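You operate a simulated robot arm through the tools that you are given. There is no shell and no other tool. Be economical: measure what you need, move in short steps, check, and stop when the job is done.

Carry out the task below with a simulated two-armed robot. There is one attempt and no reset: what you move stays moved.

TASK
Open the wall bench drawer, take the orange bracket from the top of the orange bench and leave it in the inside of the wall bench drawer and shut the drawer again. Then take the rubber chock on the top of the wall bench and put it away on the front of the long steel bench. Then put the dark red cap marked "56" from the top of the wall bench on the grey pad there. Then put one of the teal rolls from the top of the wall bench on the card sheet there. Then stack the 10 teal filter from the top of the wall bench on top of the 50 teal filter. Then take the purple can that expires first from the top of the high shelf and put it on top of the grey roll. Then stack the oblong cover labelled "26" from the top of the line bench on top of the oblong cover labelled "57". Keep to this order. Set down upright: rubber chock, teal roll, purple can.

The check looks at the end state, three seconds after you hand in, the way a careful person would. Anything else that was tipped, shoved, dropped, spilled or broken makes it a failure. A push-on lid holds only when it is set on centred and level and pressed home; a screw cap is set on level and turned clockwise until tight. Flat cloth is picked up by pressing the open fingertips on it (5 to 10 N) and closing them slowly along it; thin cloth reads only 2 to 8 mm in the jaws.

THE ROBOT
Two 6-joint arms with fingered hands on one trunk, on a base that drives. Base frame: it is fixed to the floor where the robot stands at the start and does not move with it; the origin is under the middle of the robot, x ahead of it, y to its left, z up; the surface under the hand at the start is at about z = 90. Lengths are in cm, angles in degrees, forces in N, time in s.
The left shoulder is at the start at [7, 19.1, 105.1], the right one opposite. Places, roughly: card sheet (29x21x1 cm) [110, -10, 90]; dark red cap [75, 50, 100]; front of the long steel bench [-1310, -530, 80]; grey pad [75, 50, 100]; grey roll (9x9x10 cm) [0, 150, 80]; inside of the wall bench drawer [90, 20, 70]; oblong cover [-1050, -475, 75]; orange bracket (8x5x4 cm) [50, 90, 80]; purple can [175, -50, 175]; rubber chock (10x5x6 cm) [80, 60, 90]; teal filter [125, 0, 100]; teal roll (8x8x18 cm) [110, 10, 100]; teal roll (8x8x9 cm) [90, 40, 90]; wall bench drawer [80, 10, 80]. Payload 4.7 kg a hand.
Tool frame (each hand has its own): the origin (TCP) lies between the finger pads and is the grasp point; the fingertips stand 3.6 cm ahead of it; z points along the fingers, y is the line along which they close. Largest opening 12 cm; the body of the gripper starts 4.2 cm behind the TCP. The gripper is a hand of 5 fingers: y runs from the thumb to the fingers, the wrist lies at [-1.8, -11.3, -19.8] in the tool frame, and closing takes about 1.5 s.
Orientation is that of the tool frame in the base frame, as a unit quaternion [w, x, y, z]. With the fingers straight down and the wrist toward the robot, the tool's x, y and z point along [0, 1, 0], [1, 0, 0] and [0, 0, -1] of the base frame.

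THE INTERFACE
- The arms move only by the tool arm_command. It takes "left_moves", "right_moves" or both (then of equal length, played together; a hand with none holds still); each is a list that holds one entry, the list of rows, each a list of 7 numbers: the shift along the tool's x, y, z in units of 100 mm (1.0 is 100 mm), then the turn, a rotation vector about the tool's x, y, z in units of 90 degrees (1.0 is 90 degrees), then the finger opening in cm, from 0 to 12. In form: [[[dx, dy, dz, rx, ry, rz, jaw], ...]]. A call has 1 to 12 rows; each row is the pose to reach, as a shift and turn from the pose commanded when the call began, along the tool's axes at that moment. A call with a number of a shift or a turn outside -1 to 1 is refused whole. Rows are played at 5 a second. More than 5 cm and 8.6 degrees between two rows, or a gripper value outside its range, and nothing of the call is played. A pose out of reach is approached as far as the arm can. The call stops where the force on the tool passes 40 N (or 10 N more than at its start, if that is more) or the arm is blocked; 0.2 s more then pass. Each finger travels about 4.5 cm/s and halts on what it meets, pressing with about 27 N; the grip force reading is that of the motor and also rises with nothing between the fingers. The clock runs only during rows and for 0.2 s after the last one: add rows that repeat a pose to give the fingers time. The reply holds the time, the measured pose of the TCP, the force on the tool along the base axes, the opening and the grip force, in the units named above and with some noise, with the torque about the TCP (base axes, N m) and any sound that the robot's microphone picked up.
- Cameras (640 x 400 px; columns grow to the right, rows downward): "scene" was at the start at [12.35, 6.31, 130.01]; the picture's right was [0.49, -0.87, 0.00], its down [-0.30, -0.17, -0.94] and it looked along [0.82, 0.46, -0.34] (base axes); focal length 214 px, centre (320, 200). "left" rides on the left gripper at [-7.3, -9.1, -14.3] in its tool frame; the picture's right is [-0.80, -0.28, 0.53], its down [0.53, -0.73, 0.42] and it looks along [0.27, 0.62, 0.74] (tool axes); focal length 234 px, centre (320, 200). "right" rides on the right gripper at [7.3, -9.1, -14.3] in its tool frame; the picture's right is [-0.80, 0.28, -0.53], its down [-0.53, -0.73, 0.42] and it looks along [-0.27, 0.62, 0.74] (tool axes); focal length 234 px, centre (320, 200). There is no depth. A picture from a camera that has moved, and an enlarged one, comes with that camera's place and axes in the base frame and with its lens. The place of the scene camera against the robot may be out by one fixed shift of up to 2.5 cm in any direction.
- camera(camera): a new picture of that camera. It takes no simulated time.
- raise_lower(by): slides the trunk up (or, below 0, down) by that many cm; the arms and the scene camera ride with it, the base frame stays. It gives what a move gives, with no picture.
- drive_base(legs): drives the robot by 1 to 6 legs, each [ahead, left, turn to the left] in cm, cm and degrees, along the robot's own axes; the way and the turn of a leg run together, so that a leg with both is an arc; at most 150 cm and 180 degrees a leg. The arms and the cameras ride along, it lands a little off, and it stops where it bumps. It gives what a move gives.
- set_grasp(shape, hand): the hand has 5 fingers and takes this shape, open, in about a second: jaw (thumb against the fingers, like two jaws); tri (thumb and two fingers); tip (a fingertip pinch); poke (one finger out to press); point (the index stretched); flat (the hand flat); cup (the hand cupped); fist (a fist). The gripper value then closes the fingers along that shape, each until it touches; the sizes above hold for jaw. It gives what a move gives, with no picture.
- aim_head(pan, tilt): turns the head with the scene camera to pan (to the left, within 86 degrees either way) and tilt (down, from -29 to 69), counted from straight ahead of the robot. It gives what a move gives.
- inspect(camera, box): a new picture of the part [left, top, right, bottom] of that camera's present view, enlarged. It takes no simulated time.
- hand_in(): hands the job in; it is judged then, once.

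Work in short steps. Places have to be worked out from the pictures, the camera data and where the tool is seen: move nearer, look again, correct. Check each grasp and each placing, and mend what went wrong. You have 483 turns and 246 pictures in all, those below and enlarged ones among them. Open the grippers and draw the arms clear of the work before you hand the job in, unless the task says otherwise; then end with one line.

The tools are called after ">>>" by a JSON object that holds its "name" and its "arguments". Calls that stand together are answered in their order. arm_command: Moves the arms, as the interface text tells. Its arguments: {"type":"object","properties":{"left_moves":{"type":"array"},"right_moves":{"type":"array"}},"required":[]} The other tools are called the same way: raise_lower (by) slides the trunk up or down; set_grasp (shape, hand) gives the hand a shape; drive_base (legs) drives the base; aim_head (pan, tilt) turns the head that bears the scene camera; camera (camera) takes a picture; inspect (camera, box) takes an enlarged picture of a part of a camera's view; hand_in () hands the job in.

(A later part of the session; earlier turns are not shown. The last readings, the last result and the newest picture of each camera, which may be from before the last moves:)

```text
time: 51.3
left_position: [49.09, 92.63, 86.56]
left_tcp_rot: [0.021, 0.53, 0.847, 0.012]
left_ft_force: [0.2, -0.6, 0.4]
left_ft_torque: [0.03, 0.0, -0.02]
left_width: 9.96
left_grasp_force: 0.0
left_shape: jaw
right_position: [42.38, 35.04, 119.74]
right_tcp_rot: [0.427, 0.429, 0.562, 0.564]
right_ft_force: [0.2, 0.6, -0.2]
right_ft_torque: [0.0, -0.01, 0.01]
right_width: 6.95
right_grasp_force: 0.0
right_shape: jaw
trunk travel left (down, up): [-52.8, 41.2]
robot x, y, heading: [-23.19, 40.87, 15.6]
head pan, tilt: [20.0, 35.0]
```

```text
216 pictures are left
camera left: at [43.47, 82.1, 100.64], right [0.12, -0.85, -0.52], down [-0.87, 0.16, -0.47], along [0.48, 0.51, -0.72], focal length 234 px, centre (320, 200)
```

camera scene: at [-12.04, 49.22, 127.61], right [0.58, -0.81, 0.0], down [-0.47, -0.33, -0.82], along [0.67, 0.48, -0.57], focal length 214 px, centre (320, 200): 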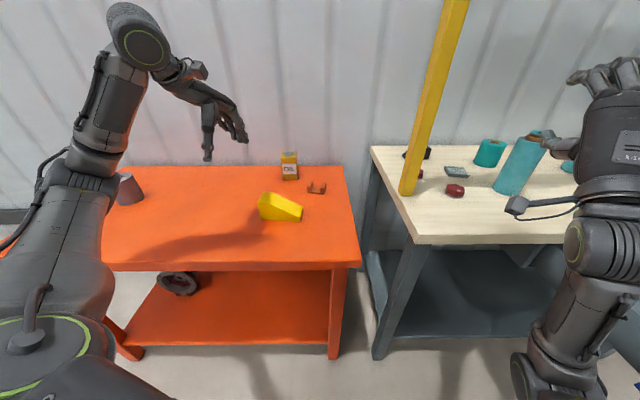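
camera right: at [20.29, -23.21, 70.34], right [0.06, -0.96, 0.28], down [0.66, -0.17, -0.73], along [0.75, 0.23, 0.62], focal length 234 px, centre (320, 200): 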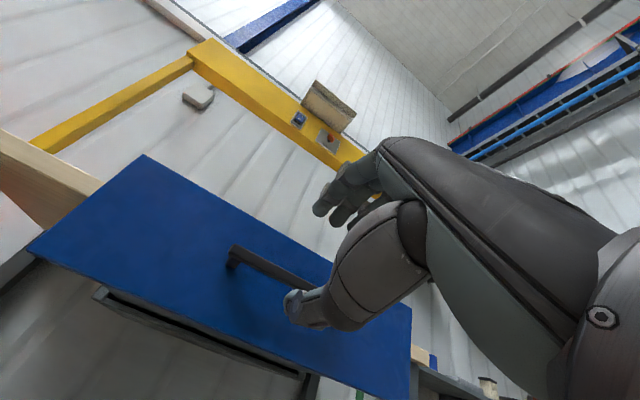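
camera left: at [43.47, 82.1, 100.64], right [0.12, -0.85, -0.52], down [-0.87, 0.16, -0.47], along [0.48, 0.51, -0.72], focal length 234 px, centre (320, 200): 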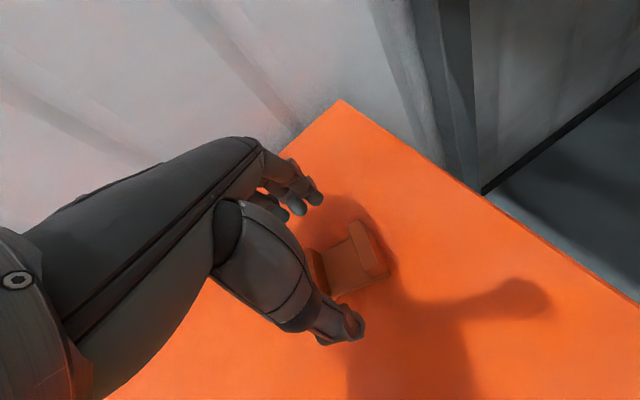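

Unclear whether it's contact or a limit. I command another small descent with the hand open and read the force.

>>> {"name": "arm_command", "arguments": {"left_moves": [[[0, 0, 0.1, 0, 0, 0, 10], [0, 0, 0.2, 0, 0, 0, 10], [0, 0, 0.2, 0, 0, 0, 10]]]}}

>>> {"name": "aim_head", "arguments": {"pan": 25, "tilt": 35}}

>>> {"name": "inspect", "arguments": {"camera": "scene", "box": [260, 100, 420, 240]}}

```text
time: 52.3
left_position: [49.59, 92.84, 87.1]
left_tcp_rot: [0.028, 0.53, 0.847, 0.028]
left_ft_force: [1.0, 0.8, -0.2]
left_ft_torque: [0.03, 0.01, -0.01]
left_width: 9.98
left_grasp_force: 0.1
left_shape: jaw
right_position: [41.88, 34.92, 119.67]
right_tcp_rot: [0.428, 0.428, 0.56, 0.566]
right_ft_force: [-0.4, -0.9, 0.2]
right_ft_torque: [-0.03, 0.04, -0.01]
right_width: 6.97
right_grasp_force: 0.0
right_shape: jaw
trunk travel left (down, up): [-52.8, 41.2]
robot x, y, heading: [-23.12, 40.92, 15.6]
head pan, tilt: [20.0, 35.0]
stopped in row 3 (left hand): the arm was blocked; the commanded pose is now the measured one
```

```text
time: 53.0
left_position: [49.69, 92.82, 86.88]
left_tcp_rot: [0.028, 0.53, 0.847, 0.025]
left_ft_force: [0.1, -0.1, 0.3]
left_ft_torque: [0.0, -0.02, 0.0]
left_width: 9.97
left_grasp_force: 0.1
left_shape: jaw
right_position: [42.06, 35.21, 119.82]
right_tcp_rot: [0.428, 0.428, 0.561, 0.565]
right_ft_force: [0.4, 1.5, -0.2]
right_ft_torque: [0.05, -0.02, 0.0]
right_width: 6.96
right_grasp_force: 0.0
right_shape: jaw
trunk travel left (down, up): [-52.8, 41.2]
robot x, y, heading: [-23.75, 41.32, 15.8]
head pan, tilt: [25.0, 35.0]
```

```text
2.86 times, centred on (340, 170) of scene
camera zoom: at [-12.95, 49.17, 127.7], right [0.65, -0.76, 0.0], down [-0.43, -0.37, -0.82], along [0.62, 0.54, -0.57], focal length 613 px, centre (263, 286)
```

zoom: 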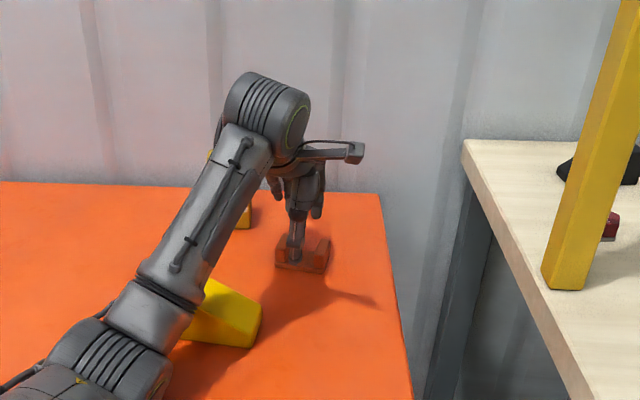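

The scene shows the left forearm resting against the yellow wedge. I lift straight up with the trunk to get clear of it.

>>> {"name": "raise_lower", "arguments": {"by": 12}}

>>> {"name": "camera", "arguments": {"camera": "scene"}}

```text
time: 54.5
left_position: [49.8, 93.38, 97.78]
left_tcp_rot: [0.025, 0.529, 0.848, 0.019]
left_ft_force: [-0.4, -0.3, -0.1]
left_ft_torque: [0.01, 0.01, 0.02]
left_width: 9.96
left_grasp_force: 0.0
left_shape: jaw
right_position: [42.58, 35.7, 131.63]
right_tcp_rot: [0.428, 0.428, 0.564, 0.562]
right_ft_force: [-0.7, 0.6, -0.5]
right_ft_torque: [0.0, -0.02, 0.01]
right_width: 6.96
right_grasp_force: 0.0
right_shape: jaw
trunk travel left (down, up): [-64.8, 29.2]
robot x, y, heading: [-23.02, 41.22, 15.7]
head pan, tilt: [25.0, 35.0]
```

```text
214 pictures are left
camera scene: at [-12.45, 49.86, 139.61], right [0.65, -0.76, 0.0], down [-0.44, -0.37, -0.82], along [0.62, 0.53, -0.57], focal length 214 px, centre (320, 200)
```

scene: 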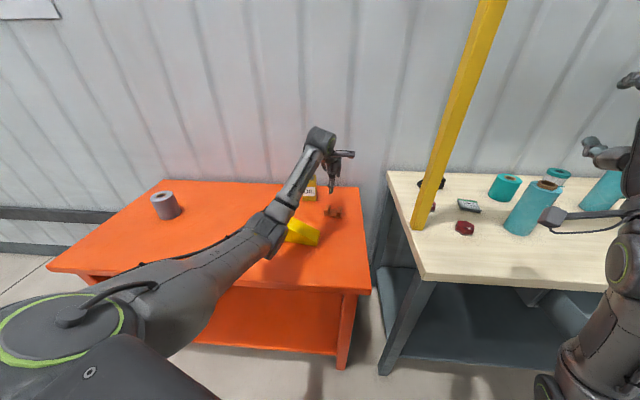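

The wedge seems unmoved. With the trunk higher the elbow stays up, so I raise 15 more, level the tool, then descend with the arm and watch the forearm.

>>> {"name": "raise_lower", "arguments": {"by": 16}}

>>> {"name": "arm_command", "arguments": {"left_moves": [[[0, 0, 0.4, 0.02, 0.007, 0, 10], [0, 0, 0.8, 0.037, 0.014, 0, 10], [0, 0, 1.0, 0.037, 0.014, 0, 10]]]}}

>>> {"name": "camera", "arguments": {"camera": "scene"}}

```text
time: 56.3
left_position: [49.84, 93.38, 113.75]
left_tcp_rot: [0.026, 0.529, 0.848, 0.019]
left_ft_force: [-0.8, 0.5, -0.3]
left_ft_torque: [0.01, -0.03, -0.02]
left_width: 10.0
left_grasp_force: 0.0
left_shape: jaw
right_position: [42.65, 35.68, 147.54]
right_tcp_rot: [0.428, 0.428, 0.563, 0.562]
right_ft_force: [0.6, 0.4, 0.1]
right_ft_torque: [-0.01, 0.01, -0.01]
right_width: 6.95
right_grasp_force: 0.0
right_shape: jaw
trunk travel left (down, up): [-80.8, 13.2]
robot x, y, heading: [-23.04, 40.74, 15.6]
head pan, tilt: [25.0, 35.0]
```

```text
time: 57.1
left_position: [50.49, 93.41, 103.62]
left_tcp_rot: [0.001, 0.53, 0.848, 0.0]
left_ft_force: [-0.6, -0.5, -0.3]
left_ft_torque: [0.03, -0.02, -0.04]
left_width: 9.96
left_grasp_force: 0.1
left_shape: jaw
right_position: [42.52, 35.65, 147.59]
right_tcp_rot: [0.428, 0.428, 0.563, 0.562]
right_ft_force: [-0.3, -0.6, 0.0]
right_ft_torque: [0.02, 0.0, 0.04]
right_width: 6.97
right_grasp_force: 0.1
right_shape: jaw
trunk travel left (down, up): [-80.8, 13.2]
robot x, y, heading: [-23.12, 41.42, 15.7]
head pan, tilt: [25.0, 35.0]
```

```text
213 pictures are left
camera scene: at [-12.49, 49.86, 155.62], right [0.65, -0.76, 0.0], down [-0.44, -0.37, -0.82], along [0.62, 0.53, -0.57], focal length 214 px, centre (320, 200)
```

scene: 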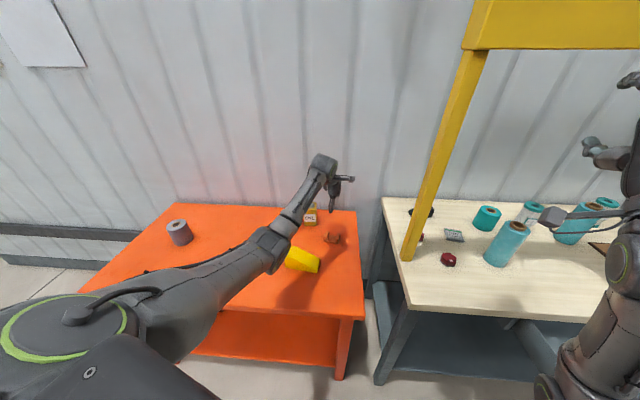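

Forearm now has clearance. I descend 10 more, correcting position slightly, and look.

>>> {"name": "arm_command", "arguments": {"left_moves": [[[0, -0.1, 0.4, 0, 0, 0, 10], [0.02, -0.17, 0.8, 0, 0, 0, 10], [0.02, -0.17, 1.0, 0, 0, 0, 10]]]}}

>>> {"name": "camera", "arguments": {"camera": "left"}}

>>> {"name": "camera", "arguments": {"camera": "scene"}}

```text
time: 57.9
left_position: [48.84, 92.68, 93.82]
left_tcp_rot: [0.0, 0.529, 0.848, 0.0]
left_ft_force: [0.6, 0.8, 0.2]
left_ft_torque: [0.04, 0.01, 0.0]
left_width: 9.96
left_grasp_force: 0.0
left_shape: jaw
right_position: [42.64, 35.82, 147.6]
right_tcp_rot: [0.428, 0.428, 0.563, 0.562]
right_ft_force: [-0.7, 0.4, -0.9]
right_ft_torque: [0.03, 0.0, 0.01]
right_width: 6.97
right_grasp_force: 0.1
right_shape: jaw
trunk travel left (down, up): [-80.8, 13.2]
robot x, y, heading: [-23.28, 41.28, 15.6]
head pan, tilt: [25.0, 35.0]
```

```text
212 pictures are left
camera left: at [43.83, 82.15, 108.05], right [0.1, -0.84, -0.53], down [-0.89, 0.16, -0.43], along [0.44, 0.51, -0.74], focal length 234 px, centre (320, 200)
```

left: 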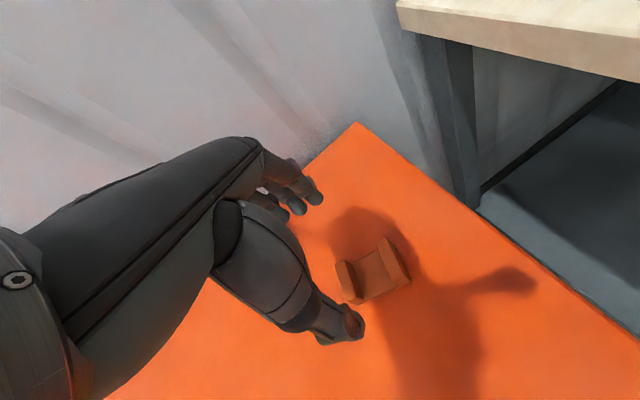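

```text
211 pictures are left
camera scene: at [-12.44, 49.85, 155.62], right [0.65, -0.76, 0.0], down [-0.44, -0.37, -0.82], along [0.62, 0.53, -0.57], focal length 214 px, centre (320, 200)
```

scene: 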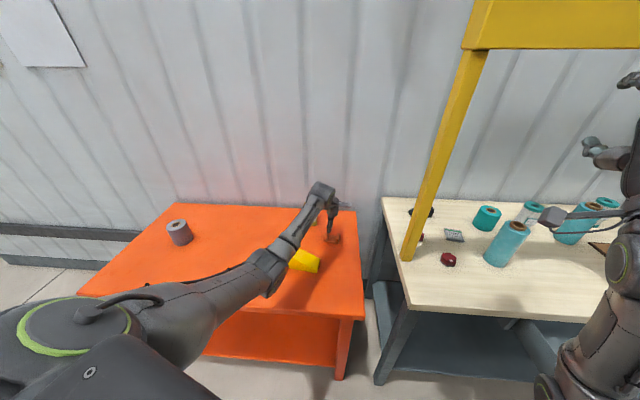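

Nearly centred (0.7 cm to go in tool x). I descend to just above the bench.

>>> {"name": "arm_command", "arguments": {"left_moves": [[[0.07, 0, 0.3, 0, 0, 0, 10], [0.07, 0, 0.6, 0, 0, 0, 10], [0.07, 0, 0.8, 0, 0, 0, 10], [0.07, 0, 0.95, 0, 0, 0, 10]]]}}

>>> {"name": "camera", "arguments": {"camera": "left"}}

>>> {"name": "inspect", "arguments": {"camera": "scene", "box": [220, 160, 380, 300]}}

```text
time: 58.9
left_position: [48.48, 93.41, 84.43]
left_tcp_rot: [0.001, 0.529, 0.849, 0.0]
left_ft_force: [-0.3, -0.3, 0.7]
left_ft_torque: [-0.01, 0.07, -0.01]
left_width: 9.95
left_grasp_force: 0.0
left_shape: jaw
right_position: [42.68, 35.72, 147.53]
right_tcp_rot: [0.428, 0.428, 0.564, 0.562]
right_ft_force: [0.1, -0.1, 0.2]
right_ft_torque: [-0.03, -0.03, 0.0]
right_width: 6.94
right_grasp_force: 0.1
right_shape: jaw
trunk travel left (down, up): [-80.8, 13.2]
robot x, y, heading: [-23.1, 40.98, 15.6]
head pan, tilt: [25.0, 35.0]
```

```text
210 pictures are left
camera left: at [43.52, 82.87, 98.64], right [0.1, -0.84, -0.53], down [-0.89, 0.16, -0.43], along [0.44, 0.51, -0.74], focal length 234 px, centre (320, 200)
```

left: 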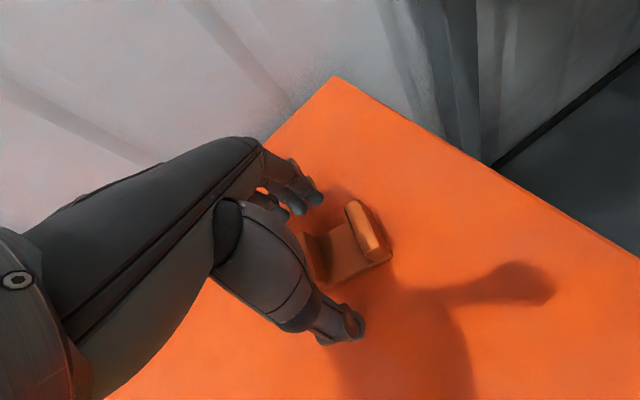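

```text
2.86 times, centred on (300, 230) of scene
camera zoom: at [-12.44, 49.89, 155.62], right [0.65, -0.76, 0.0], down [-0.44, -0.37, -0.82], along [0.62, 0.53, -0.57], focal length 613 px, centre (377, 114)
```

zoom: 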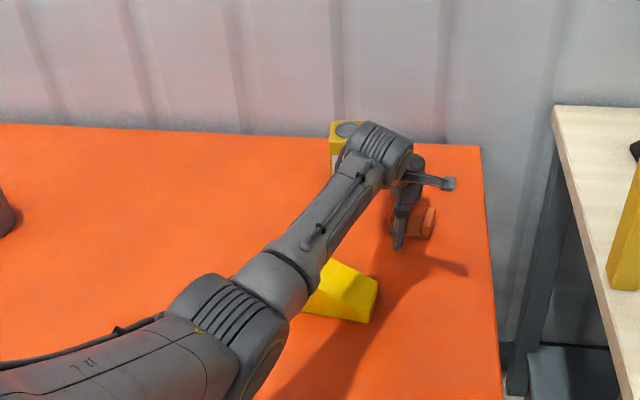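

Centred. I go down 0.6 cm more and close.

>>> {"name": "arm_command", "arguments": {"left_moves": [[[0, 0, 0.06, 0, 0, 0, 10], [0, 0, 0.06, 0, 0, 0, 8], [0, 0, 0.06, 0, 0, 0, 5], [0, 0, 0.06, 0, 0, 0, 2], [0, 0, 0.06, 0, 0, 0, 1], [0, 0, 0.06, 0, 0, 0, 1], [0, 0, 0.06, 0, 0, 0, 1], [0, 0, 0.06, 0, 0, 0, 1], [0, 0, 0.06, 0, 0, 0, 1]]]}}

>>> {"name": "camera", "arguments": {"camera": "left"}}

```text
time: 60.9
left_position: [48.64, 93.32, 84.12]
left_tcp_rot: [0.002, 0.53, 0.848, 0.002]
left_ft_force: [1.9, -0.4, 15.6]
left_ft_torque: [-0.2, 0.09, 0.04]
left_width: 3.34
left_grasp_force: 27.2
left_shape: jaw
right_position: [42.4, 35.61, 147.73]
right_tcp_rot: [0.428, 0.427, 0.562, 0.564]
right_ft_force: [-0.8, 0.3, 0.2]
right_ft_torque: [-0.03, 0.01, 0.0]
right_width: 6.94
right_grasp_force: 0.1
right_shape: jaw
trunk travel left (down, up): [-80.8, 13.2]
robot x, y, heading: [-22.86, 41.09, 15.5]
head pan, tilt: [25.0, 35.0]
```

```text
208 pictures are left
camera left: at [43.48, 82.79, 98.37], right [0.11, -0.84, -0.53], down [-0.89, 0.16, -0.43], along [0.45, 0.51, -0.73], focal length 234 px, centre (320, 200)
```

left: 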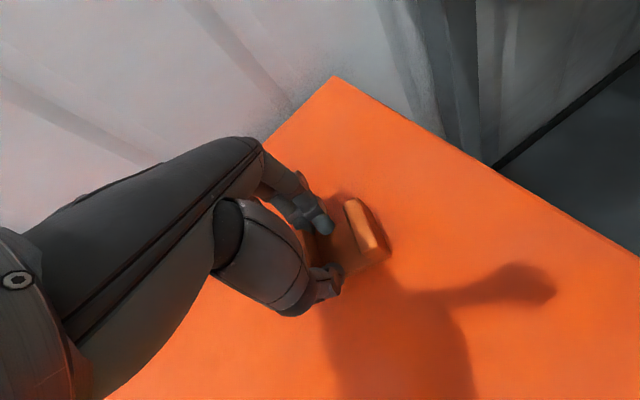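

Gripped at 3.3 cm with fingertips on the bench. I lift and check.

>>> {"name": "arm_command", "arguments": {"left_moves": [[[0, 0, -0.2, 0, 0, 0, 1], [0, 0, -0.5, 0, 0, 0, 1], [0, 0, -0.8, 0, 0, 0, 1], [0, 0, -1.0, 0, 0, 0, 1]]]}}

>>> {"name": "arm_command", "arguments": {"left_moves": [[[0, 0, -0.3, 0, 0, 0, 1], [0, 0, -0.6, 0, 0, 0, 1], [0, 0, -1.0, 0, 0, 0, 1]]]}}

>>> {"name": "camera", "arguments": {"camera": "left"}}

>>> {"name": "camera", "arguments": {"camera": "scene"}}

```text
time: 61.9
left_position: [48.38, 93.37, 93.64]
left_tcp_rot: [0.001, 0.529, 0.848, -0.001]
left_ft_force: [0.4, 0.5, -0.3]
left_ft_torque: [0.02, 0.01, 0.0]
left_width: 3.25
left_grasp_force: 26.9
left_shape: jaw
right_position: [42.58, 35.67, 147.61]
right_tcp_rot: [0.429, 0.429, 0.562, 0.563]
right_ft_force: [-0.3, 0.3, 0.4]
right_ft_torque: [-0.02, 0.03, -0.02]
right_width: 6.96
right_grasp_force: 0.2
right_shape: jaw
trunk travel left (down, up): [-80.8, 13.2]
robot x, y, heading: [-22.81, 41.22, 15.7]
head pan, tilt: [25.0, 35.0]
```

```text
time: 62.7
left_position: [48.47, 93.3, 103.84]
left_tcp_rot: [0.0, 0.53, 0.848, 0.0]
left_ft_force: [0.0, 0.7, -0.7]
left_ft_torque: [0.01, 0.01, -0.02]
left_width: 3.22
left_grasp_force: 26.7
left_shape: jaw
right_position: [42.58, 35.62, 147.65]
right_tcp_rot: [0.427, 0.427, 0.563, 0.563]
right_ft_force: [-0.5, -0.9, 0.0]
right_ft_torque: [0.0, 0.05, 0.02]
right_width: 6.95
right_grasp_force: 0.1
right_shape: jaw
trunk travel left (down, up): [-80.8, 13.2]
robot x, y, heading: [-23.14, 41.14, 15.5]
head pan, tilt: [25.0, 35.0]
```

```text
207 pictures are left
camera left: at [43.42, 82.82, 118.1], right [0.1, -0.84, -0.53], down [-0.89, 0.16, -0.43], along [0.44, 0.51, -0.74], focal length 234 px, centre (320, 200)
```

left: 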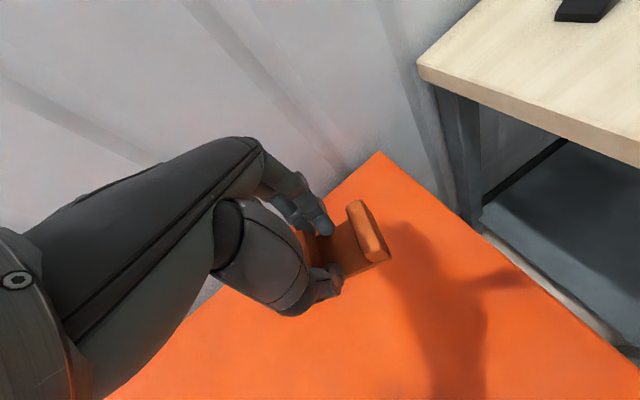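

```text
206 pictures are left
camera scene: at [-12.51, 49.8, 155.62], right [0.65, -0.76, 0.0], down [-0.44, -0.37, -0.82], along [0.62, 0.53, -0.57], focal length 214 px, centre (320, 200)
```

scene: 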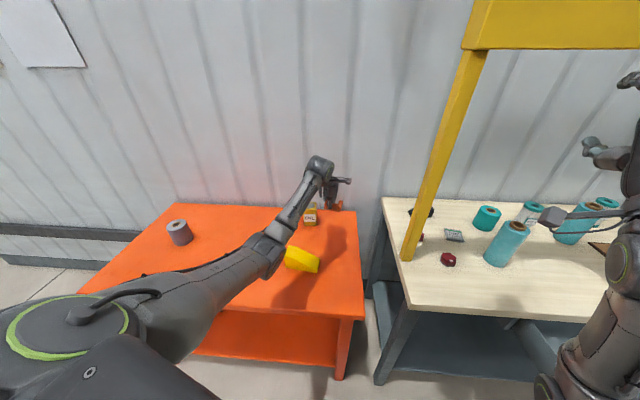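

The bracket is held; wedge and can are in place. I back off, turn square to the bench and drive sideways to the front of the open drawer.

>>> {"name": "drive_base", "arguments": {"legs": [[-50, 0, 0], [0, 0, 21.4], [2, -134, 0]]}}

>>> {"name": "aim_head", "arguments": {"pan": 15, "tilt": 45}}

>>> {"name": "camera", "arguments": {"camera": "scene"}}

>>> {"name": "camera", "arguments": {"camera": "left"}}

```text
time: 73.1
left_position: [59.18, -4.16, 103.78]
left_tcp_rot: [0.001, 0.366, 0.931, 0.001]
left_ft_force: [0.6, -0.5, -0.5]
left_ft_torque: [0.02, 0.0, 0.01]
left_width: 3.26
left_grasp_force: 26.7
left_shape: jaw
right_position: [74.55, -60.0, 147.58]
right_tcp_rot: [0.317, 0.317, 0.632, 0.632]
right_ft_force: [-1.2, -1.1, -0.1]
right_ft_torque: [0.02, 0.01, -0.03]
right_width: 6.95
right_grasp_force: 0.1
right_shape: jaw
trunk travel left (down, up): [-80.8, 13.2]
robot x, y, heading: [10.98, -78.97, 36.4]
head pan, tilt: [25.0, 35.0]
```

```text
time: 73.8
left_position: [59.26, -4.17, 103.76]
left_tcp_rot: [0.0, 0.366, 0.931, 0.001]
left_ft_force: [0.1, -0.1, -0.4]
left_ft_torque: [0.02, 0.01, -0.02]
left_width: 3.25
left_grasp_force: 27.0
left_shape: jaw
right_position: [74.45, -60.15, 147.53]
right_tcp_rot: [0.317, 0.317, 0.632, 0.632]
right_ft_force: [-0.4, 0.1, 0.0]
right_ft_torque: [-0.01, -0.02, -0.01]
right_width: 6.95
right_grasp_force: 0.0
right_shape: jaw
trunk travel left (down, up): [-80.8, 13.2]
robot x, y, heading: [11.18, -78.4, 36.9]
head pan, tilt: [15.0, 45.0]
```

```text
205 pictures are left
camera scene: at [19.43, -67.65, 154.14], right [0.78, -0.62, 0.0], down [-0.44, -0.55, -0.71], along [0.44, 0.55, -0.71], focal length 214 px, centre (320, 200)
```

scene: 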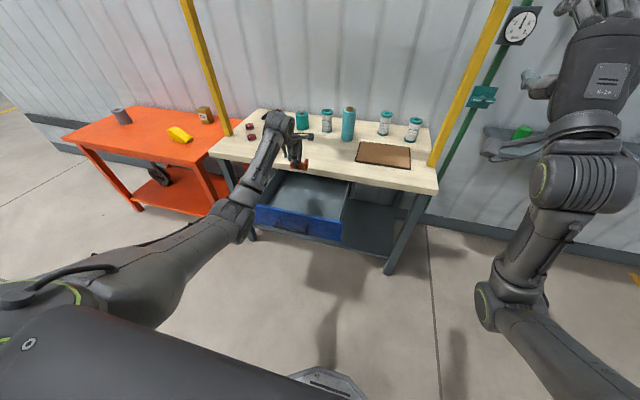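

```text
204 pictures are left
camera left: at [58.36, -15.8, 118.07], right [0.4, -0.75, -0.53], down [-0.89, -0.17, -0.43], along [0.23, 0.64, -0.74], focal length 234 px, centre (320, 200)
```

left: 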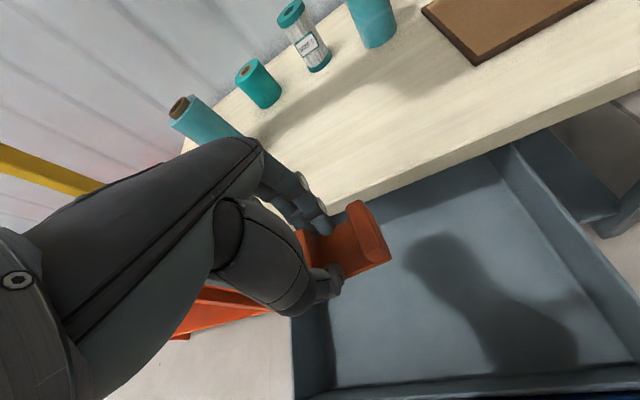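

The bracket hangs above the drawer interior. I descend in steps, watching the force.

>>> {"name": "arm_command", "arguments": {"left_moves": [[[0, 0, 0.4, 0, 0, 0, 1], [0, 0, 0.8, 0, 0, 0, 1], [0, 0, 1.0, 0, 0, 0, 1]]]}}

>>> {"name": "arm_command", "arguments": {"left_moves": [[[0, 0, 0.4, 0, 0, 0, 1], [0, 0, 0.8, 0, 0, 0, 1], [0, 0, 1.0, 0, 0, 0, 1]]]}}

>>> {"name": "camera", "arguments": {"camera": "left"}}

>>> {"name": "camera", "arguments": {"camera": "scene"}}

```text
time: 74.6
left_position: [59.33, -4.06, 93.86]
left_tcp_rot: [0.001, 0.365, 0.931, 0.001]
left_ft_force: [0.2, 0.3, -1.0]
left_ft_torque: [0.01, 0.01, 0.03]
left_width: 3.24
left_grasp_force: 27.1
left_shape: jaw
right_position: [74.41, -60.14, 147.64]
right_tcp_rot: [0.319, 0.319, 0.631, 0.631]
right_ft_force: [-0.2, 0.0, -0.8]
right_ft_torque: [0.0, -0.01, 0.0]
right_width: 6.96
right_grasp_force: 0.1
right_shape: jaw
trunk travel left (down, up): [-80.8, 13.2]
robot x, y, heading: [11.15, -78.66, 36.7]
head pan, tilt: [15.0, 45.0]
```

```text
time: 75.4
left_position: [59.24, -4.27, 83.7]
left_tcp_rot: [0.001, 0.367, 0.93, 0.0]
left_ft_force: [0.0, -0.7, -0.3]
left_ft_torque: [0.0, 0.03, -0.02]
left_width: 3.23
left_grasp_force: 26.8
left_shape: jaw
right_position: [74.6, -60.08, 147.5]
right_tcp_rot: [0.318, 0.318, 0.632, 0.631]
right_ft_force: [-0.1, 0.0, -0.5]
right_ft_torque: [0.0, 0.01, -0.01]
right_width: 6.96
right_grasp_force: 0.1
right_shape: jaw
trunk travel left (down, up): [-80.8, 13.2]
robot x, y, heading: [11.12, -78.61, 36.7]
head pan, tilt: [15.0, 45.0]
```

```text
203 pictures are left
camera left: at [58.39, -15.94, 97.9], right [0.4, -0.75, -0.53], down [-0.89, -0.17, -0.43], along [0.23, 0.64, -0.74], focal length 234 px, centre (320, 200)
```

left: 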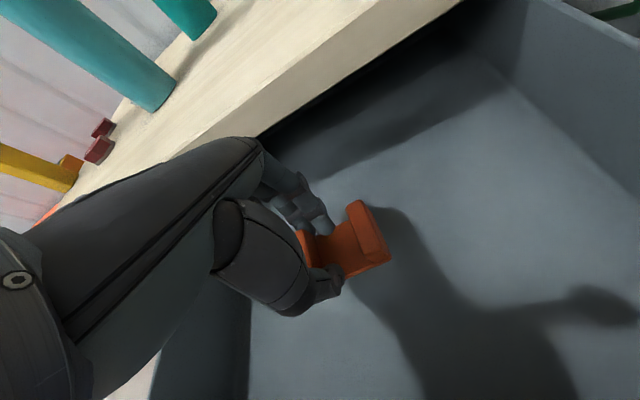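

```text
202 pictures are left
camera scene: at [19.43, -67.64, 154.14], right [0.78, -0.62, 0.0], down [-0.44, -0.55, -0.71], along [0.44, 0.55, -0.71], focal length 214 px, centre (320, 200)
```

scene: 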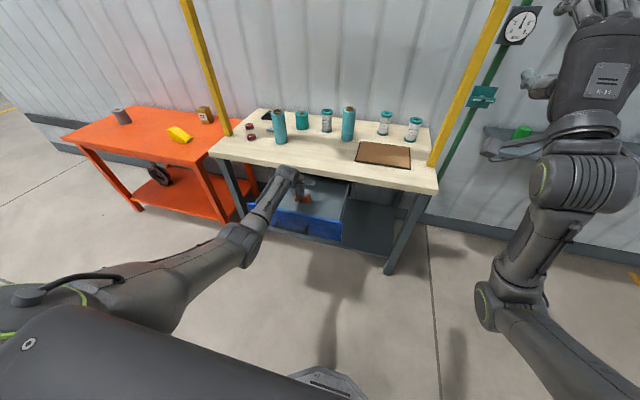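

Still free. I go down slowly until it touches.

>>> {"name": "arm_command", "arguments": {"left_moves": [[[0, 0, 0.15, 0, 0, 0, 1], [0, 0, 0.3, 0, 0, 0, 1], [0, 0, 0.4, 0, 0, 0, 1], [0, 0, 0.5, 0, 0, 0, 1]]]}}

>>> {"name": "camera", "arguments": {"camera": "left"}}

```text
time: 76.4
left_position: [59.39, -4.2, 78.67]
left_tcp_rot: [0.001, 0.365, 0.931, 0.001]
left_ft_force: [0.6, 0.1, 0.2]
left_ft_torque: [-0.04, 0.01, -0.02]
left_width: 3.24
left_grasp_force: 27.2
left_shape: jaw
right_position: [74.49, -60.04, 147.52]
right_tcp_rot: [0.317, 0.317, 0.633, 0.631]
right_ft_force: [-0.1, -0.3, -0.5]
right_ft_torque: [0.0, -0.03, -0.01]
right_width: 6.96
right_grasp_force: 0.1
right_shape: jaw
trunk travel left (down, up): [-80.8, 13.2]
robot x, y, heading: [11.23, -78.56, 36.4]
head pan, tilt: [15.0, 45.0]
```

```text
201 pictures are left
camera left: at [58.43, -15.81, 92.96], right [0.4, -0.75, -0.52], down [-0.89, -0.17, -0.43], along [0.23, 0.64, -0.74], focal length 234 px, centre (320, 200)
```

left: 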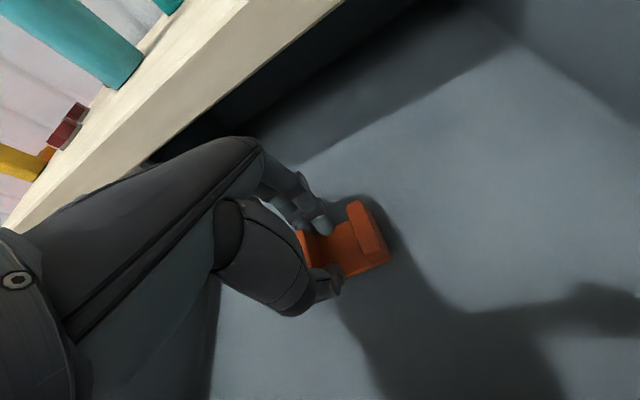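

Bracket is close to the drawer bottom; I lower in millimetre steps to contact.

>>> {"name": "arm_command", "arguments": {"left_moves": [[[0, 0, 0.05, 0, 0, 0, 1], [0, 0, 0.1, 0, 0, 0, 1], [0, 0, 0.15, 0, 0, 0, 1], [0, 0, 0.18, 0, 0, 0, 1], [0, 0, 0.21, 0, 0, 0, 1]]]}}

```text
time: 77.4
left_position: [60.17, -3.61, 78.41]
left_tcp_rot: [0.007, 0.367, 0.93, 0.011]
left_ft_force: [1.9, -0.8, 21.7]
left_ft_torque: [-0.42, 0.39, 0.06]
left_width: 3.28
left_grasp_force: 27.0
left_shape: jaw
right_position: [74.4, -60.21, 147.57]
right_tcp_rot: [0.318, 0.318, 0.632, 0.632]
right_ft_force: [-0.8, 1.6, 0.5]
right_ft_torque: [0.04, -0.03, -0.01]
right_width: 6.98
right_grasp_force: 0.1
right_shape: jaw
trunk travel left (down, up): [-80.8, 13.2]
robot x, y, heading: [11.31, -78.97, 36.4]
head pan, tilt: [15.0, 45.0]
stopped in row 4 (left hand): the force on the tool passed its limit at 42 N (the readings are from after the stop); the commanded pose is now the measured one
```

Contact with the drawer bottom. I ease up 2 mm and open the fingers.

>>> {"name": "arm_command", "arguments": {"left_moves": [[[0, 0, -0.02, 0, 0, 0, 3.3], [0, 0, -0.02, 0, 0, 0, 5], [0, 0, -0.02, 0, 0, 0, 7], [0, 0, -0.02, 0, 0, 0, 8], [0, 0, -0.02, 0, 0, 0, 8], [0, 0, -0.02, 0, 0, 0, 8]]]}}

>>> {"name": "camera", "arguments": {"camera": "left"}}

```text
time: 78.8
left_position: [59.61, -3.81, 78.2]
left_tcp_rot: [0.004, 0.367, 0.93, 0.008]
left_ft_force: [-1.3, 1.3, 20.8]
left_ft_torque: [-0.65, 0.92, -0.12]
left_width: 7.91
left_grasp_force: 0.0
left_shape: jaw
right_position: [74.31, -60.37, 147.78]
right_tcp_rot: [0.318, 0.318, 0.631, 0.632]
right_ft_force: [0.0, -0.2, 0.2]
right_ft_torque: [0.02, 0.01, 0.04]
right_width: 6.96
right_grasp_force: 0.1
right_shape: jaw
trunk travel left (down, up): [-80.8, 13.2]
robot x, y, heading: [11.16, -78.92, 36.8]
head pan, tilt: [15.0, 45.0]
```

```text
200 pictures are left
camera left: at [58.53, -15.7, 92.39], right [0.4, -0.75, -0.53], down [-0.88, -0.17, -0.44], along [0.24, 0.64, -0.73], focal length 234 px, centre (320, 200)
```

left: 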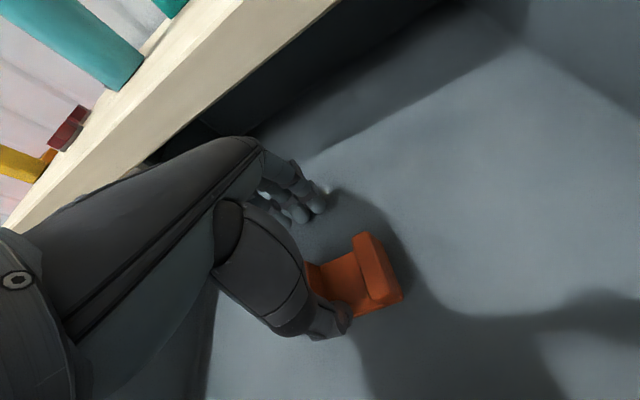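

Released. I lift the hand straight up out of the drawer.

>>> {"name": "arm_command", "arguments": {"left_moves": [[[0, 0, -0.1, 0, 0, 0, 8], [0, 0, -0.3, 0, 0, 0, 8], [0, 0, -0.6, 0, 0, 0, 8], [0, 0, -1.0, 0, 0, 0, 8]]]}}

>>> {"name": "arm_command", "arguments": {"left_moves": [[[0, 0, -0.4, 0, 0, 0, 8], [0, 0, -0.8, 0, 0, 0, 8], [0, 0, -1.0, 0, 0, 0, 8]]]}}

>>> {"name": "camera", "arguments": {"camera": "left"}}

>>> {"name": "camera", "arguments": {"camera": "scene"}}

```text
time: 79.8
left_position: [59.5, -3.94, 87.98]
left_tcp_rot: [0.004, 0.366, 0.931, 0.006]
left_ft_force: [-1.2, 0.1, 0.0]
left_ft_torque: [0.0, -0.01, 0.03]
left_width: 7.98
left_grasp_force: 0.2
left_shape: jaw
right_position: [74.5, -60.18, 147.53]
right_tcp_rot: [0.319, 0.319, 0.631, 0.631]
right_ft_force: [1.0, 1.1, 0.1]
right_ft_torque: [-0.01, 0.01, 0.02]
right_width: 6.98
right_grasp_force: 0.1
right_shape: jaw
trunk travel left (down, up): [-80.8, 13.2]
robot x, y, heading: [10.89, -78.65, 36.6]
head pan, tilt: [15.0, 45.0]
```

```text
time: 80.6
left_position: [59.49, -4.11, 97.93]
left_tcp_rot: [0.004, 0.367, 0.93, 0.007]
left_ft_force: [-0.1, -0.1, 0.0]
left_ft_torque: [0.0, 0.0, 0.0]
left_width: 7.99
left_grasp_force: 0.1
left_shape: jaw
right_position: [74.45, -60.11, 147.52]
right_tcp_rot: [0.318, 0.318, 0.632, 0.631]
right_ft_force: [-1.0, -0.5, 0.6]
right_ft_torque: [-0.03, -0.04, 0.0]
right_width: 6.97
right_grasp_force: 0.0
right_shape: jaw
trunk travel left (down, up): [-80.8, 13.2]
robot x, y, heading: [11.04, -78.24, 36.9]
head pan, tilt: [15.0, 45.0]
```

```text
199 pictures are left
camera left: at [58.35, -15.79, 112.12], right [0.4, -0.75, -0.53], down [-0.88, -0.17, -0.44], along [0.24, 0.64, -0.73], focal length 234 px, centre (320, 200)
```

left: 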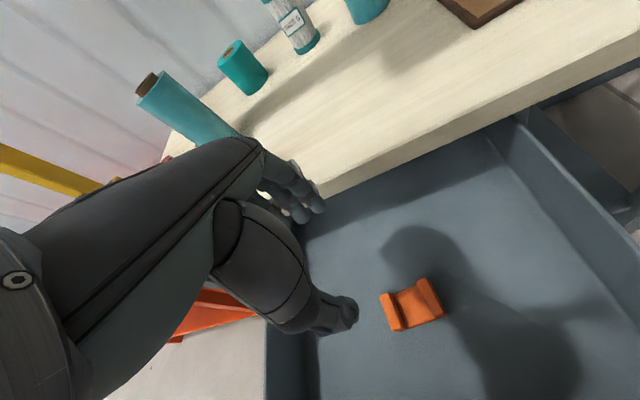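

```text
198 pictures are left
camera scene: at [19.41, -67.62, 154.13], right [0.78, -0.62, 0.0], down [-0.44, -0.55, -0.71], along [0.44, 0.55, -0.71], focal length 214 px, centre (320, 200)
```

scene: 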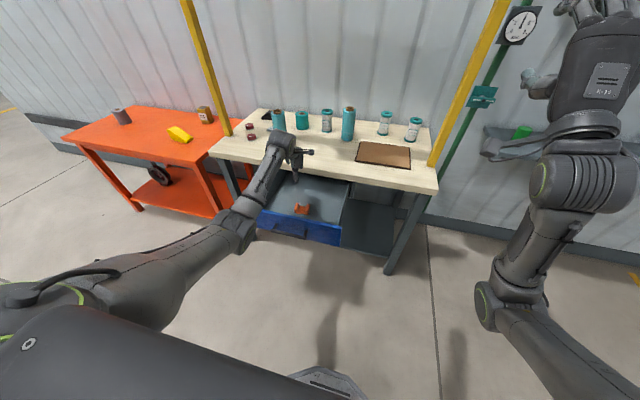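

The bracket lies flat in the drawer. To close it I'll push with the right hand; first I lift and retract the left hand.

>>> {"name": "arm_command", "arguments": {"left_moves": [[[0, -0.2, -0.35, 0, 0, 0, 8], [0, -0.5, -0.7, 0, 0, 0, 8], [0, -0.8, -1.0, 0, 0, 0, 8], [0, -1.0, -1.0, 0, 0, 0, 8]]]}}

>>> {"name": "arm_command", "arguments": {"left_moves": [[[0, -0.4, 0, 0, 0, 0, 8], [0, -0.8, 0, 0, 0, 0, 8], [0, -1.0, 0, 0, 0, 0, 8]]]}}

>>> {"name": "drive_base", "arguments": {"legs": [[-30, 0, 0], [0, 48.5, 0]]}}

```text
time: 81.6
left_position: [52.43, -11.44, 108.01]
left_tcp_rot: [0.003, 0.367, 0.93, 0.007]
left_ft_force: [-0.7, 0.2, 0.2]
left_ft_torque: [-0.02, 0.04, -0.02]
left_width: 7.97
left_grasp_force: 0.0
left_shape: jaw
right_position: [74.52, -60.17, 147.52]
right_tcp_rot: [0.319, 0.318, 0.631, 0.631]
right_ft_force: [-0.3, 0.3, -0.2]
right_ft_torque: [-0.02, 0.01, 0.04]
right_width: 6.95
right_grasp_force: 0.1
right_shape: jaw
trunk travel left (down, up): [-80.8, 13.2]
robot x, y, heading: [11.13, -78.97, 36.4]
head pan, tilt: [15.0, 45.0]
```

```text
time: 82.4
left_position: [45.89, -18.67, 107.35]
left_tcp_rot: [0.005, 0.367, 0.93, 0.008]
left_ft_force: [0.3, 0.6, -0.5]
left_ft_torque: [0.04, -0.01, -0.02]
left_width: 7.97
left_grasp_force: 0.1
left_shape: jaw
right_position: [74.4, -60.09, 147.62]
right_tcp_rot: [0.318, 0.318, 0.632, 0.631]
right_ft_force: [0.1, 0.6, -0.2]
right_ft_torque: [-0.01, -0.02, -0.01]
right_width: 6.99
right_grasp_force: 0.1
right_shape: jaw
trunk travel left (down, up): [-80.8, 13.2]
robot x, y, heading: [11.07, -78.86, 36.5]
head pan, tilt: [15.0, 45.0]
```

```text
time: 87.0
left_position: [-6.78, 2.2, 107.4]
left_tcp_rot: [0.006, 0.372, 0.928, 0.007]
left_ft_force: [-0.3, -0.2, 0.8]
left_ft_torque: [0.03, 0.01, 0.01]
left_width: 7.98
left_grasp_force: 0.0
left_shape: jaw
right_position: [21.38, -39.58, 147.61]
right_tcp_rot: [0.321, 0.321, 0.629, 0.63]
right_ft_force: [0.1, 0.7, -0.2]
right_ft_torque: [-0.01, -0.02, -0.02]
right_width: 6.93
right_grasp_force: 0.1
right_shape: jaw
trunk travel left (down, up): [-80.8, 13.2]
robot x, y, heading: [-42.06, -57.67, 36.0]
head pan, tilt: [15.0, 45.0]
```

Now I lower the trunk so the right hand comes to handle height, and look.

>>> {"name": "raise_lower", "arguments": {"by": -40}}

>>> {"name": "raise_lower", "arguments": {"by": -28}}

>>> {"name": "aim_head", "arguments": {"pan": 0, "tilt": 20}}

>>> {"name": "camera", "arguments": {"camera": "scene"}}

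>>> {"name": "camera", "arguments": {"camera": "right"}}

```text
time: 90.8
left_position: [-6.7, 2.17, 67.48]
left_tcp_rot: [0.005, 0.371, 0.929, 0.007]
left_ft_force: [-0.2, -0.1, -0.6]
left_ft_torque: [0.02, -0.01, 0.01]
left_width: 7.95
left_grasp_force: 0.1
left_shape: jaw
right_position: [21.19, -39.5, 107.65]
right_tcp_rot: [0.321, 0.321, 0.63, 0.63]
right_ft_force: [-0.3, 0.8, -0.3]
right_ft_torque: [0.03, -0.01, 0.01]
right_width: 6.95
right_grasp_force: 0.0
right_shape: jaw
trunk travel left (down, up): [-40.8, 53.2]
robot x, y, heading: [-42.16, -57.67, 36.3]
head pan, tilt: [15.0, 45.0]
```

```text
time: 93.6
left_position: [-6.71, 2.2, 39.55]
left_tcp_rot: [0.006, 0.371, 0.929, 0.007]
left_ft_force: [-0.3, -0.4, 0.0]
left_ft_torque: [0.02, 0.0, 0.01]
left_width: 7.97
left_grasp_force: 0.0
left_shape: jaw
right_position: [21.32, -39.53, 79.55]
right_tcp_rot: [0.32, 0.321, 0.63, 0.631]
right_ft_force: [0.1, 0.3, -0.7]
right_ft_torque: [0.01, 0.01, 0.0]
right_width: 6.96
right_grasp_force: 0.1
right_shape: jaw
trunk travel left (down, up): [-12.8, 81.2]
robot x, y, heading: [-42.21, -57.64, 36.2]
head pan, tilt: [15.0, 45.0]
```

```text
time: 94.5
left_position: [-6.69, 2.17, 39.44]
left_tcp_rot: [0.004, 0.372, 0.928, 0.007]
left_ft_force: [0.9, 0.0, -0.1]
left_ft_torque: [-0.02, -0.05, 0.02]
left_width: 7.96
left_grasp_force: 0.1
left_shape: jaw
right_position: [21.33, -39.49, 79.49]
right_tcp_rot: [0.321, 0.321, 0.629, 0.631]
right_ft_force: [-0.8, 0.1, -0.2]
right_ft_torque: [0.02, -0.01, 0.0]
right_width: 6.97
right_grasp_force: 0.1
right_shape: jaw
trunk travel left (down, up): [-12.8, 81.2]
robot x, y, heading: [-42.11, -57.71, 36.3]
head pan, tilt: [0.0, 20.0]
```

```text
197 pictures are left
camera scene: at [-31.39, -47.41, 90.0], right [0.59, -0.81, 0.0], down [-0.28, -0.2, -0.94], along [0.76, 0.55, -0.34], focal length 214 px, centre (320, 200)
```

scene: 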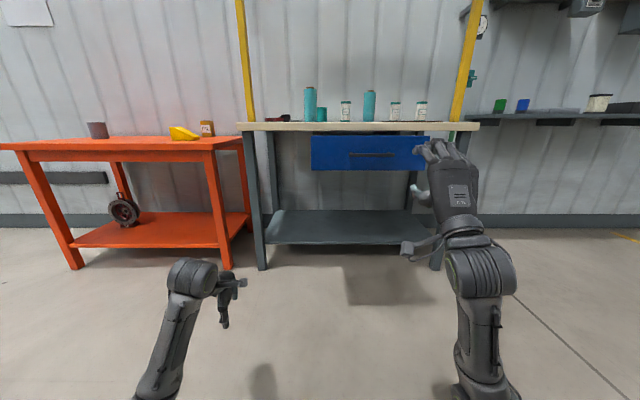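

```text
196 pictures are left
camera right: at [5.41, -42.21, 70.35], right [0.05, -0.96, 0.28], down [0.66, -0.18, -0.73], along [0.75, 0.22, 0.62], focal length 234 px, centre (320, 200)
```

right: 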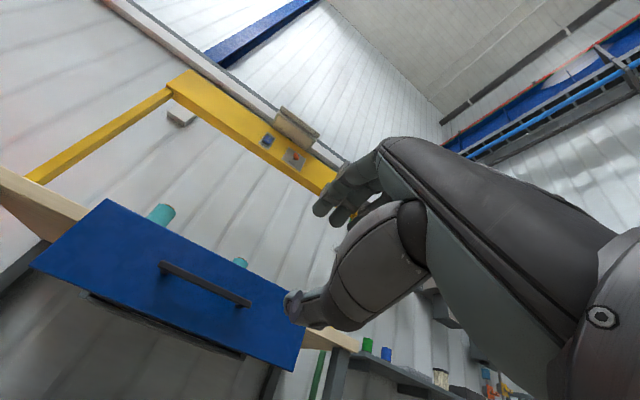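

The handle is where expected. I make a fist with the right hand, shift it 5 cm left and extend it 18 cm forward.

>>> {"name": "set_grasp", "arguments": {"hand": "right", "shape": "fist"}}

>>> {"name": "arm_command", "arguments": {"right_moves": [[[0.15, 0, 0.3, 0, 0, 0, 0], [0.3, 0, 0.6, 0, 0, 0, 0], [0.45, 0, 0.9, 0, 0, 0, 0], [0.49, 0, 1.0, 0, 0, 0, 0]]]}}

>>> {"name": "arm_command", "arguments": {"right_moves": [[[0, 0, 0.3, 0, 0, 0, 0], [0, 0, 0.6, 0, 0, 0, 0], [0, 0, 0.8, 0, 0, 0, 0]]]}}

>>> {"name": "camera", "arguments": {"camera": "right"}}

```text
time: 95.4
left_position: [-6.64, 2.2, 39.38]
left_tcp_rot: [0.005, 0.371, 0.929, 0.007]
left_ft_force: [0.6, 0.0, -0.3]
left_ft_torque: [-0.01, 0.0, 0.0]
left_width: 8.0
left_grasp_force: 0.0
left_shape: jaw
right_position: [21.25, -39.53, 79.61]
right_tcp_rot: [0.321, 0.321, 0.63, 0.63]
right_ft_force: [-0.7, 0.1, 0.2]
right_ft_torque: [0.02, 0.01, -0.02]
right_width: 0.0
right_grasp_force: 0.0
right_shape: fist
trunk travel left (down, up): [-12.8, 81.2]
robot x, y, heading: [-42.31, -57.82, 36.1]
head pan, tilt: [0.0, 20.0]
```

```text
time: 96.4
left_position: [-6.66, 2.12, 39.43]
left_tcp_rot: [0.006, 0.371, 0.928, 0.007]
left_ft_force: [-0.1, 0.2, 0.3]
left_ft_torque: [-0.01, -0.01, 0.0]
left_width: 7.99
left_grasp_force: 0.0
left_shape: jaw
right_position: [26.42, -29.55, 79.57]
right_tcp_rot: [0.322, 0.321, 0.63, 0.629]
right_ft_force: [-0.1, 0.6, -0.6]
right_ft_torque: [-0.01, 0.0, 0.02]
right_width: 0.0
right_grasp_force: 0.0
right_shape: fist
trunk travel left (down, up): [-12.8, 81.2]
robot x, y, heading: [-42.06, -57.23, 36.0]
head pan, tilt: [0.0, 20.0]
```

```text
time: 97.2
left_position: [-6.74, 2.23, 39.39]
left_tcp_rot: [0.005, 0.371, 0.929, 0.007]
left_ft_force: [-0.2, -0.4, -0.3]
left_ft_torque: [0.0, 0.04, 0.02]
left_width: 7.97
left_grasp_force: 0.1
left_shape: jaw
right_position: [32.9, -25.06, 79.57]
right_tcp_rot: [0.321, 0.321, 0.63, 0.63]
right_ft_force: [-0.7, -0.6, 0.2]
right_ft_torque: [-0.01, -0.01, -0.02]
right_width: 0.0
right_grasp_force: 0.2
right_shape: fist
trunk travel left (down, up): [-12.8, 81.2]
robot x, y, heading: [-42.44, -57.5, 36.3]
head pan, tilt: [0.0, 20.0]
```

```text
195 pictures are left
camera right: at [16.96, -27.6, 70.35], right [0.05, -0.96, 0.28], down [0.66, -0.18, -0.73], along [0.75, 0.22, 0.62], focal length 234 px, centre (320, 200)
```

right: 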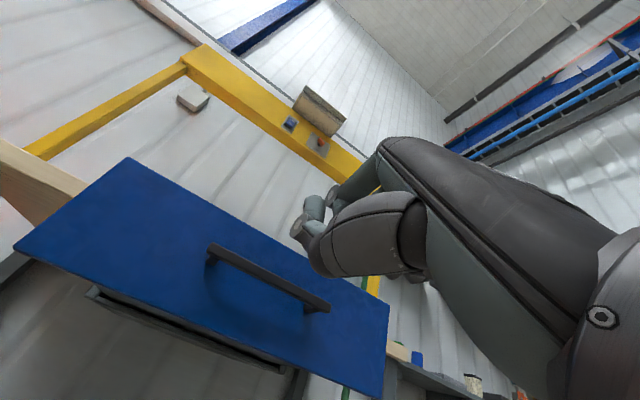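

Aligned with the handle. I drive forward 33 cm pushing the drawer.

>>> {"name": "drive_base", "arguments": {"legs": [[33, 0, 0]]}}

>>> {"name": "camera", "arguments": {"camera": "right"}}

>>> {"name": "camera", "arguments": {"camera": "scene"}}

```text
time: 99.4
left_position: [20.51, 21.99, 39.45]
left_tcp_rot: [0.005, 0.371, 0.928, 0.008]
left_ft_force: [-0.8, -0.4, 0.2]
left_ft_torque: [0.0, 0.04, 0.02]
left_width: 7.96
left_grasp_force: 0.1
left_shape: jaw
right_position: [59.99, -5.08, 79.53]
right_tcp_rot: [0.32, 0.32, 0.631, 0.63]
right_ft_force: [-0.5, 0.1, 0.4]
right_ft_torque: [0.0, 0.01, 0.01]
right_width: 0.01
right_grasp_force: 0.0
right_shape: fist
trunk travel left (down, up): [-12.8, 81.2]
robot x, y, heading: [-15.17, -37.55, 36.2]
head pan, tilt: [0.0, 20.0]
```

```text
194 pictures are left
camera right: at [44.11, -7.77, 70.35], right [0.05, -0.96, 0.28], down [0.66, -0.18, -0.73], along [0.75, 0.22, 0.62], focal length 234 px, centre (320, 200)
```

right: 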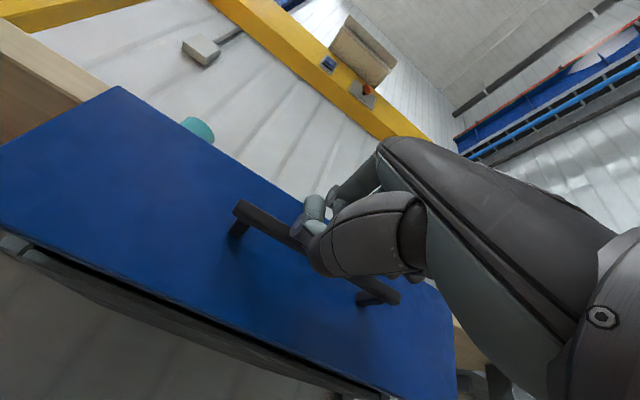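

```text
193 pictures are left
camera scene: at [-4.21, -27.58, 90.0], right [0.59, -0.81, 0.0], down [-0.28, -0.2, -0.94], along [0.76, 0.55, -0.34], focal length 214 px, centre (320, 200)
```

scene: 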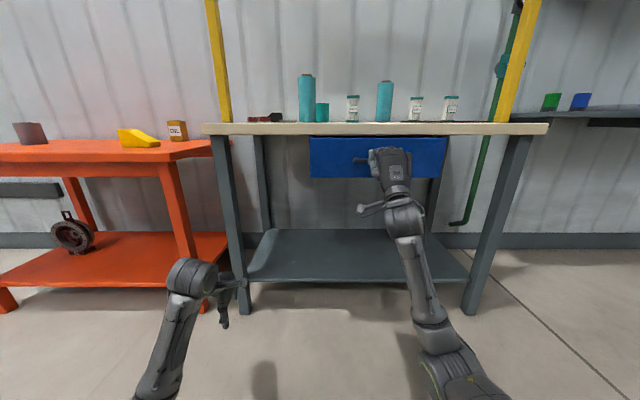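

The drawer is mostly in. I push the rest with the arm until it stops.

>>> {"name": "arm_command", "arguments": {"right_moves": [[[0, 0, 0.15, 0, 0, 0, 0], [0, 0, 0.3, 0, 0, 0, 0], [0, 0, 0.45, 0, 0, 0, 0], [0, 0, 0.6, 0, 0, 0, 0], [0, 0, 0.7, 0, 0, 0, 0], [0, 0, 0.8, 0, 0, 0, 0], [0, 0, 0.9, 0, 0, 0, 0], [0, 0, 1.0, 0, 0, 0, 0]]]}}

>>> {"name": "camera", "arguments": {"camera": "right"}}

>>> {"name": "camera", "arguments": {"camera": "scene"}}

```text
time: 101.0
left_position: [20.47, 21.79, 39.62]
left_tcp_rot: [0.004, 0.371, 0.928, 0.008]
left_ft_force: [0.3, 0.2, -0.6]
left_ft_torque: [0.0, 0.01, 0.04]
left_width: 7.97
left_grasp_force: 0.0
left_shape: jaw
right_position: [67.02, -0.17, 79.68]
right_tcp_rot: [0.32, 0.319, 0.629, 0.633]
right_ft_force: [-13.8, -10.4, -5.5]
right_ft_torque: [-0.17, 0.03, 0.4]
right_width: 0.0
right_grasp_force: 0.0
right_shape: fist
trunk travel left (down, up): [-12.8, 81.2]
robot x, y, heading: [-15.04, -37.78, 36.1]
head pan, tilt: [0.0, 20.0]
stopped in row 8 (right hand): the force on the tool passed its limit at 51 N (the readings are from after the stop); the commanded pose is now the measured one
```

```text
192 pictures are left
camera right: at [51.21, -2.81, 70.38], right [0.05, -0.96, 0.28], down [0.66, -0.18, -0.73], along [0.75, 0.22, 0.62], focal length 234 px, centre (320, 200)
```

right: 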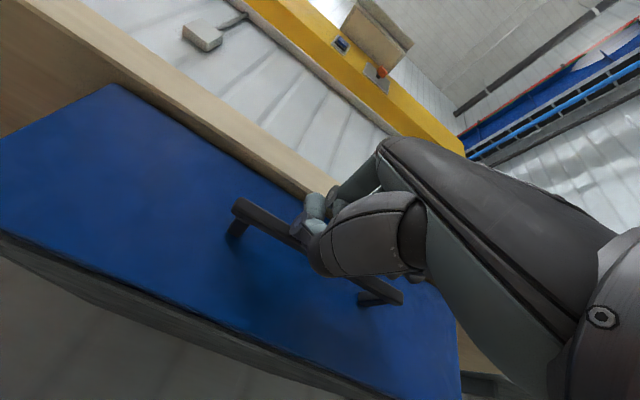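

```text
191 pictures are left
camera scene: at [-4.3, -27.69, 90.01], right [0.59, -0.81, 0.0], down [-0.28, -0.2, -0.94], along [0.76, 0.55, -0.34], focal length 214 px, centre (320, 200)
```

scene: 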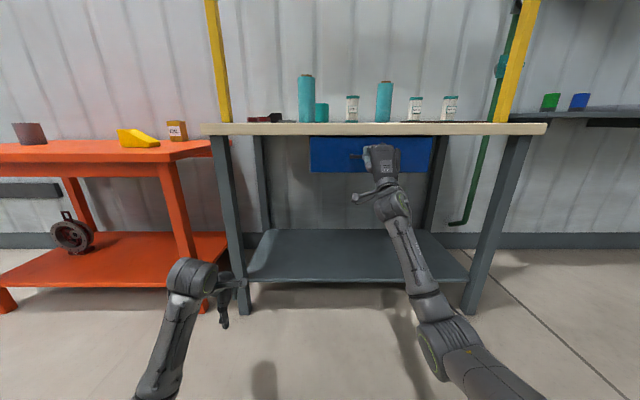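

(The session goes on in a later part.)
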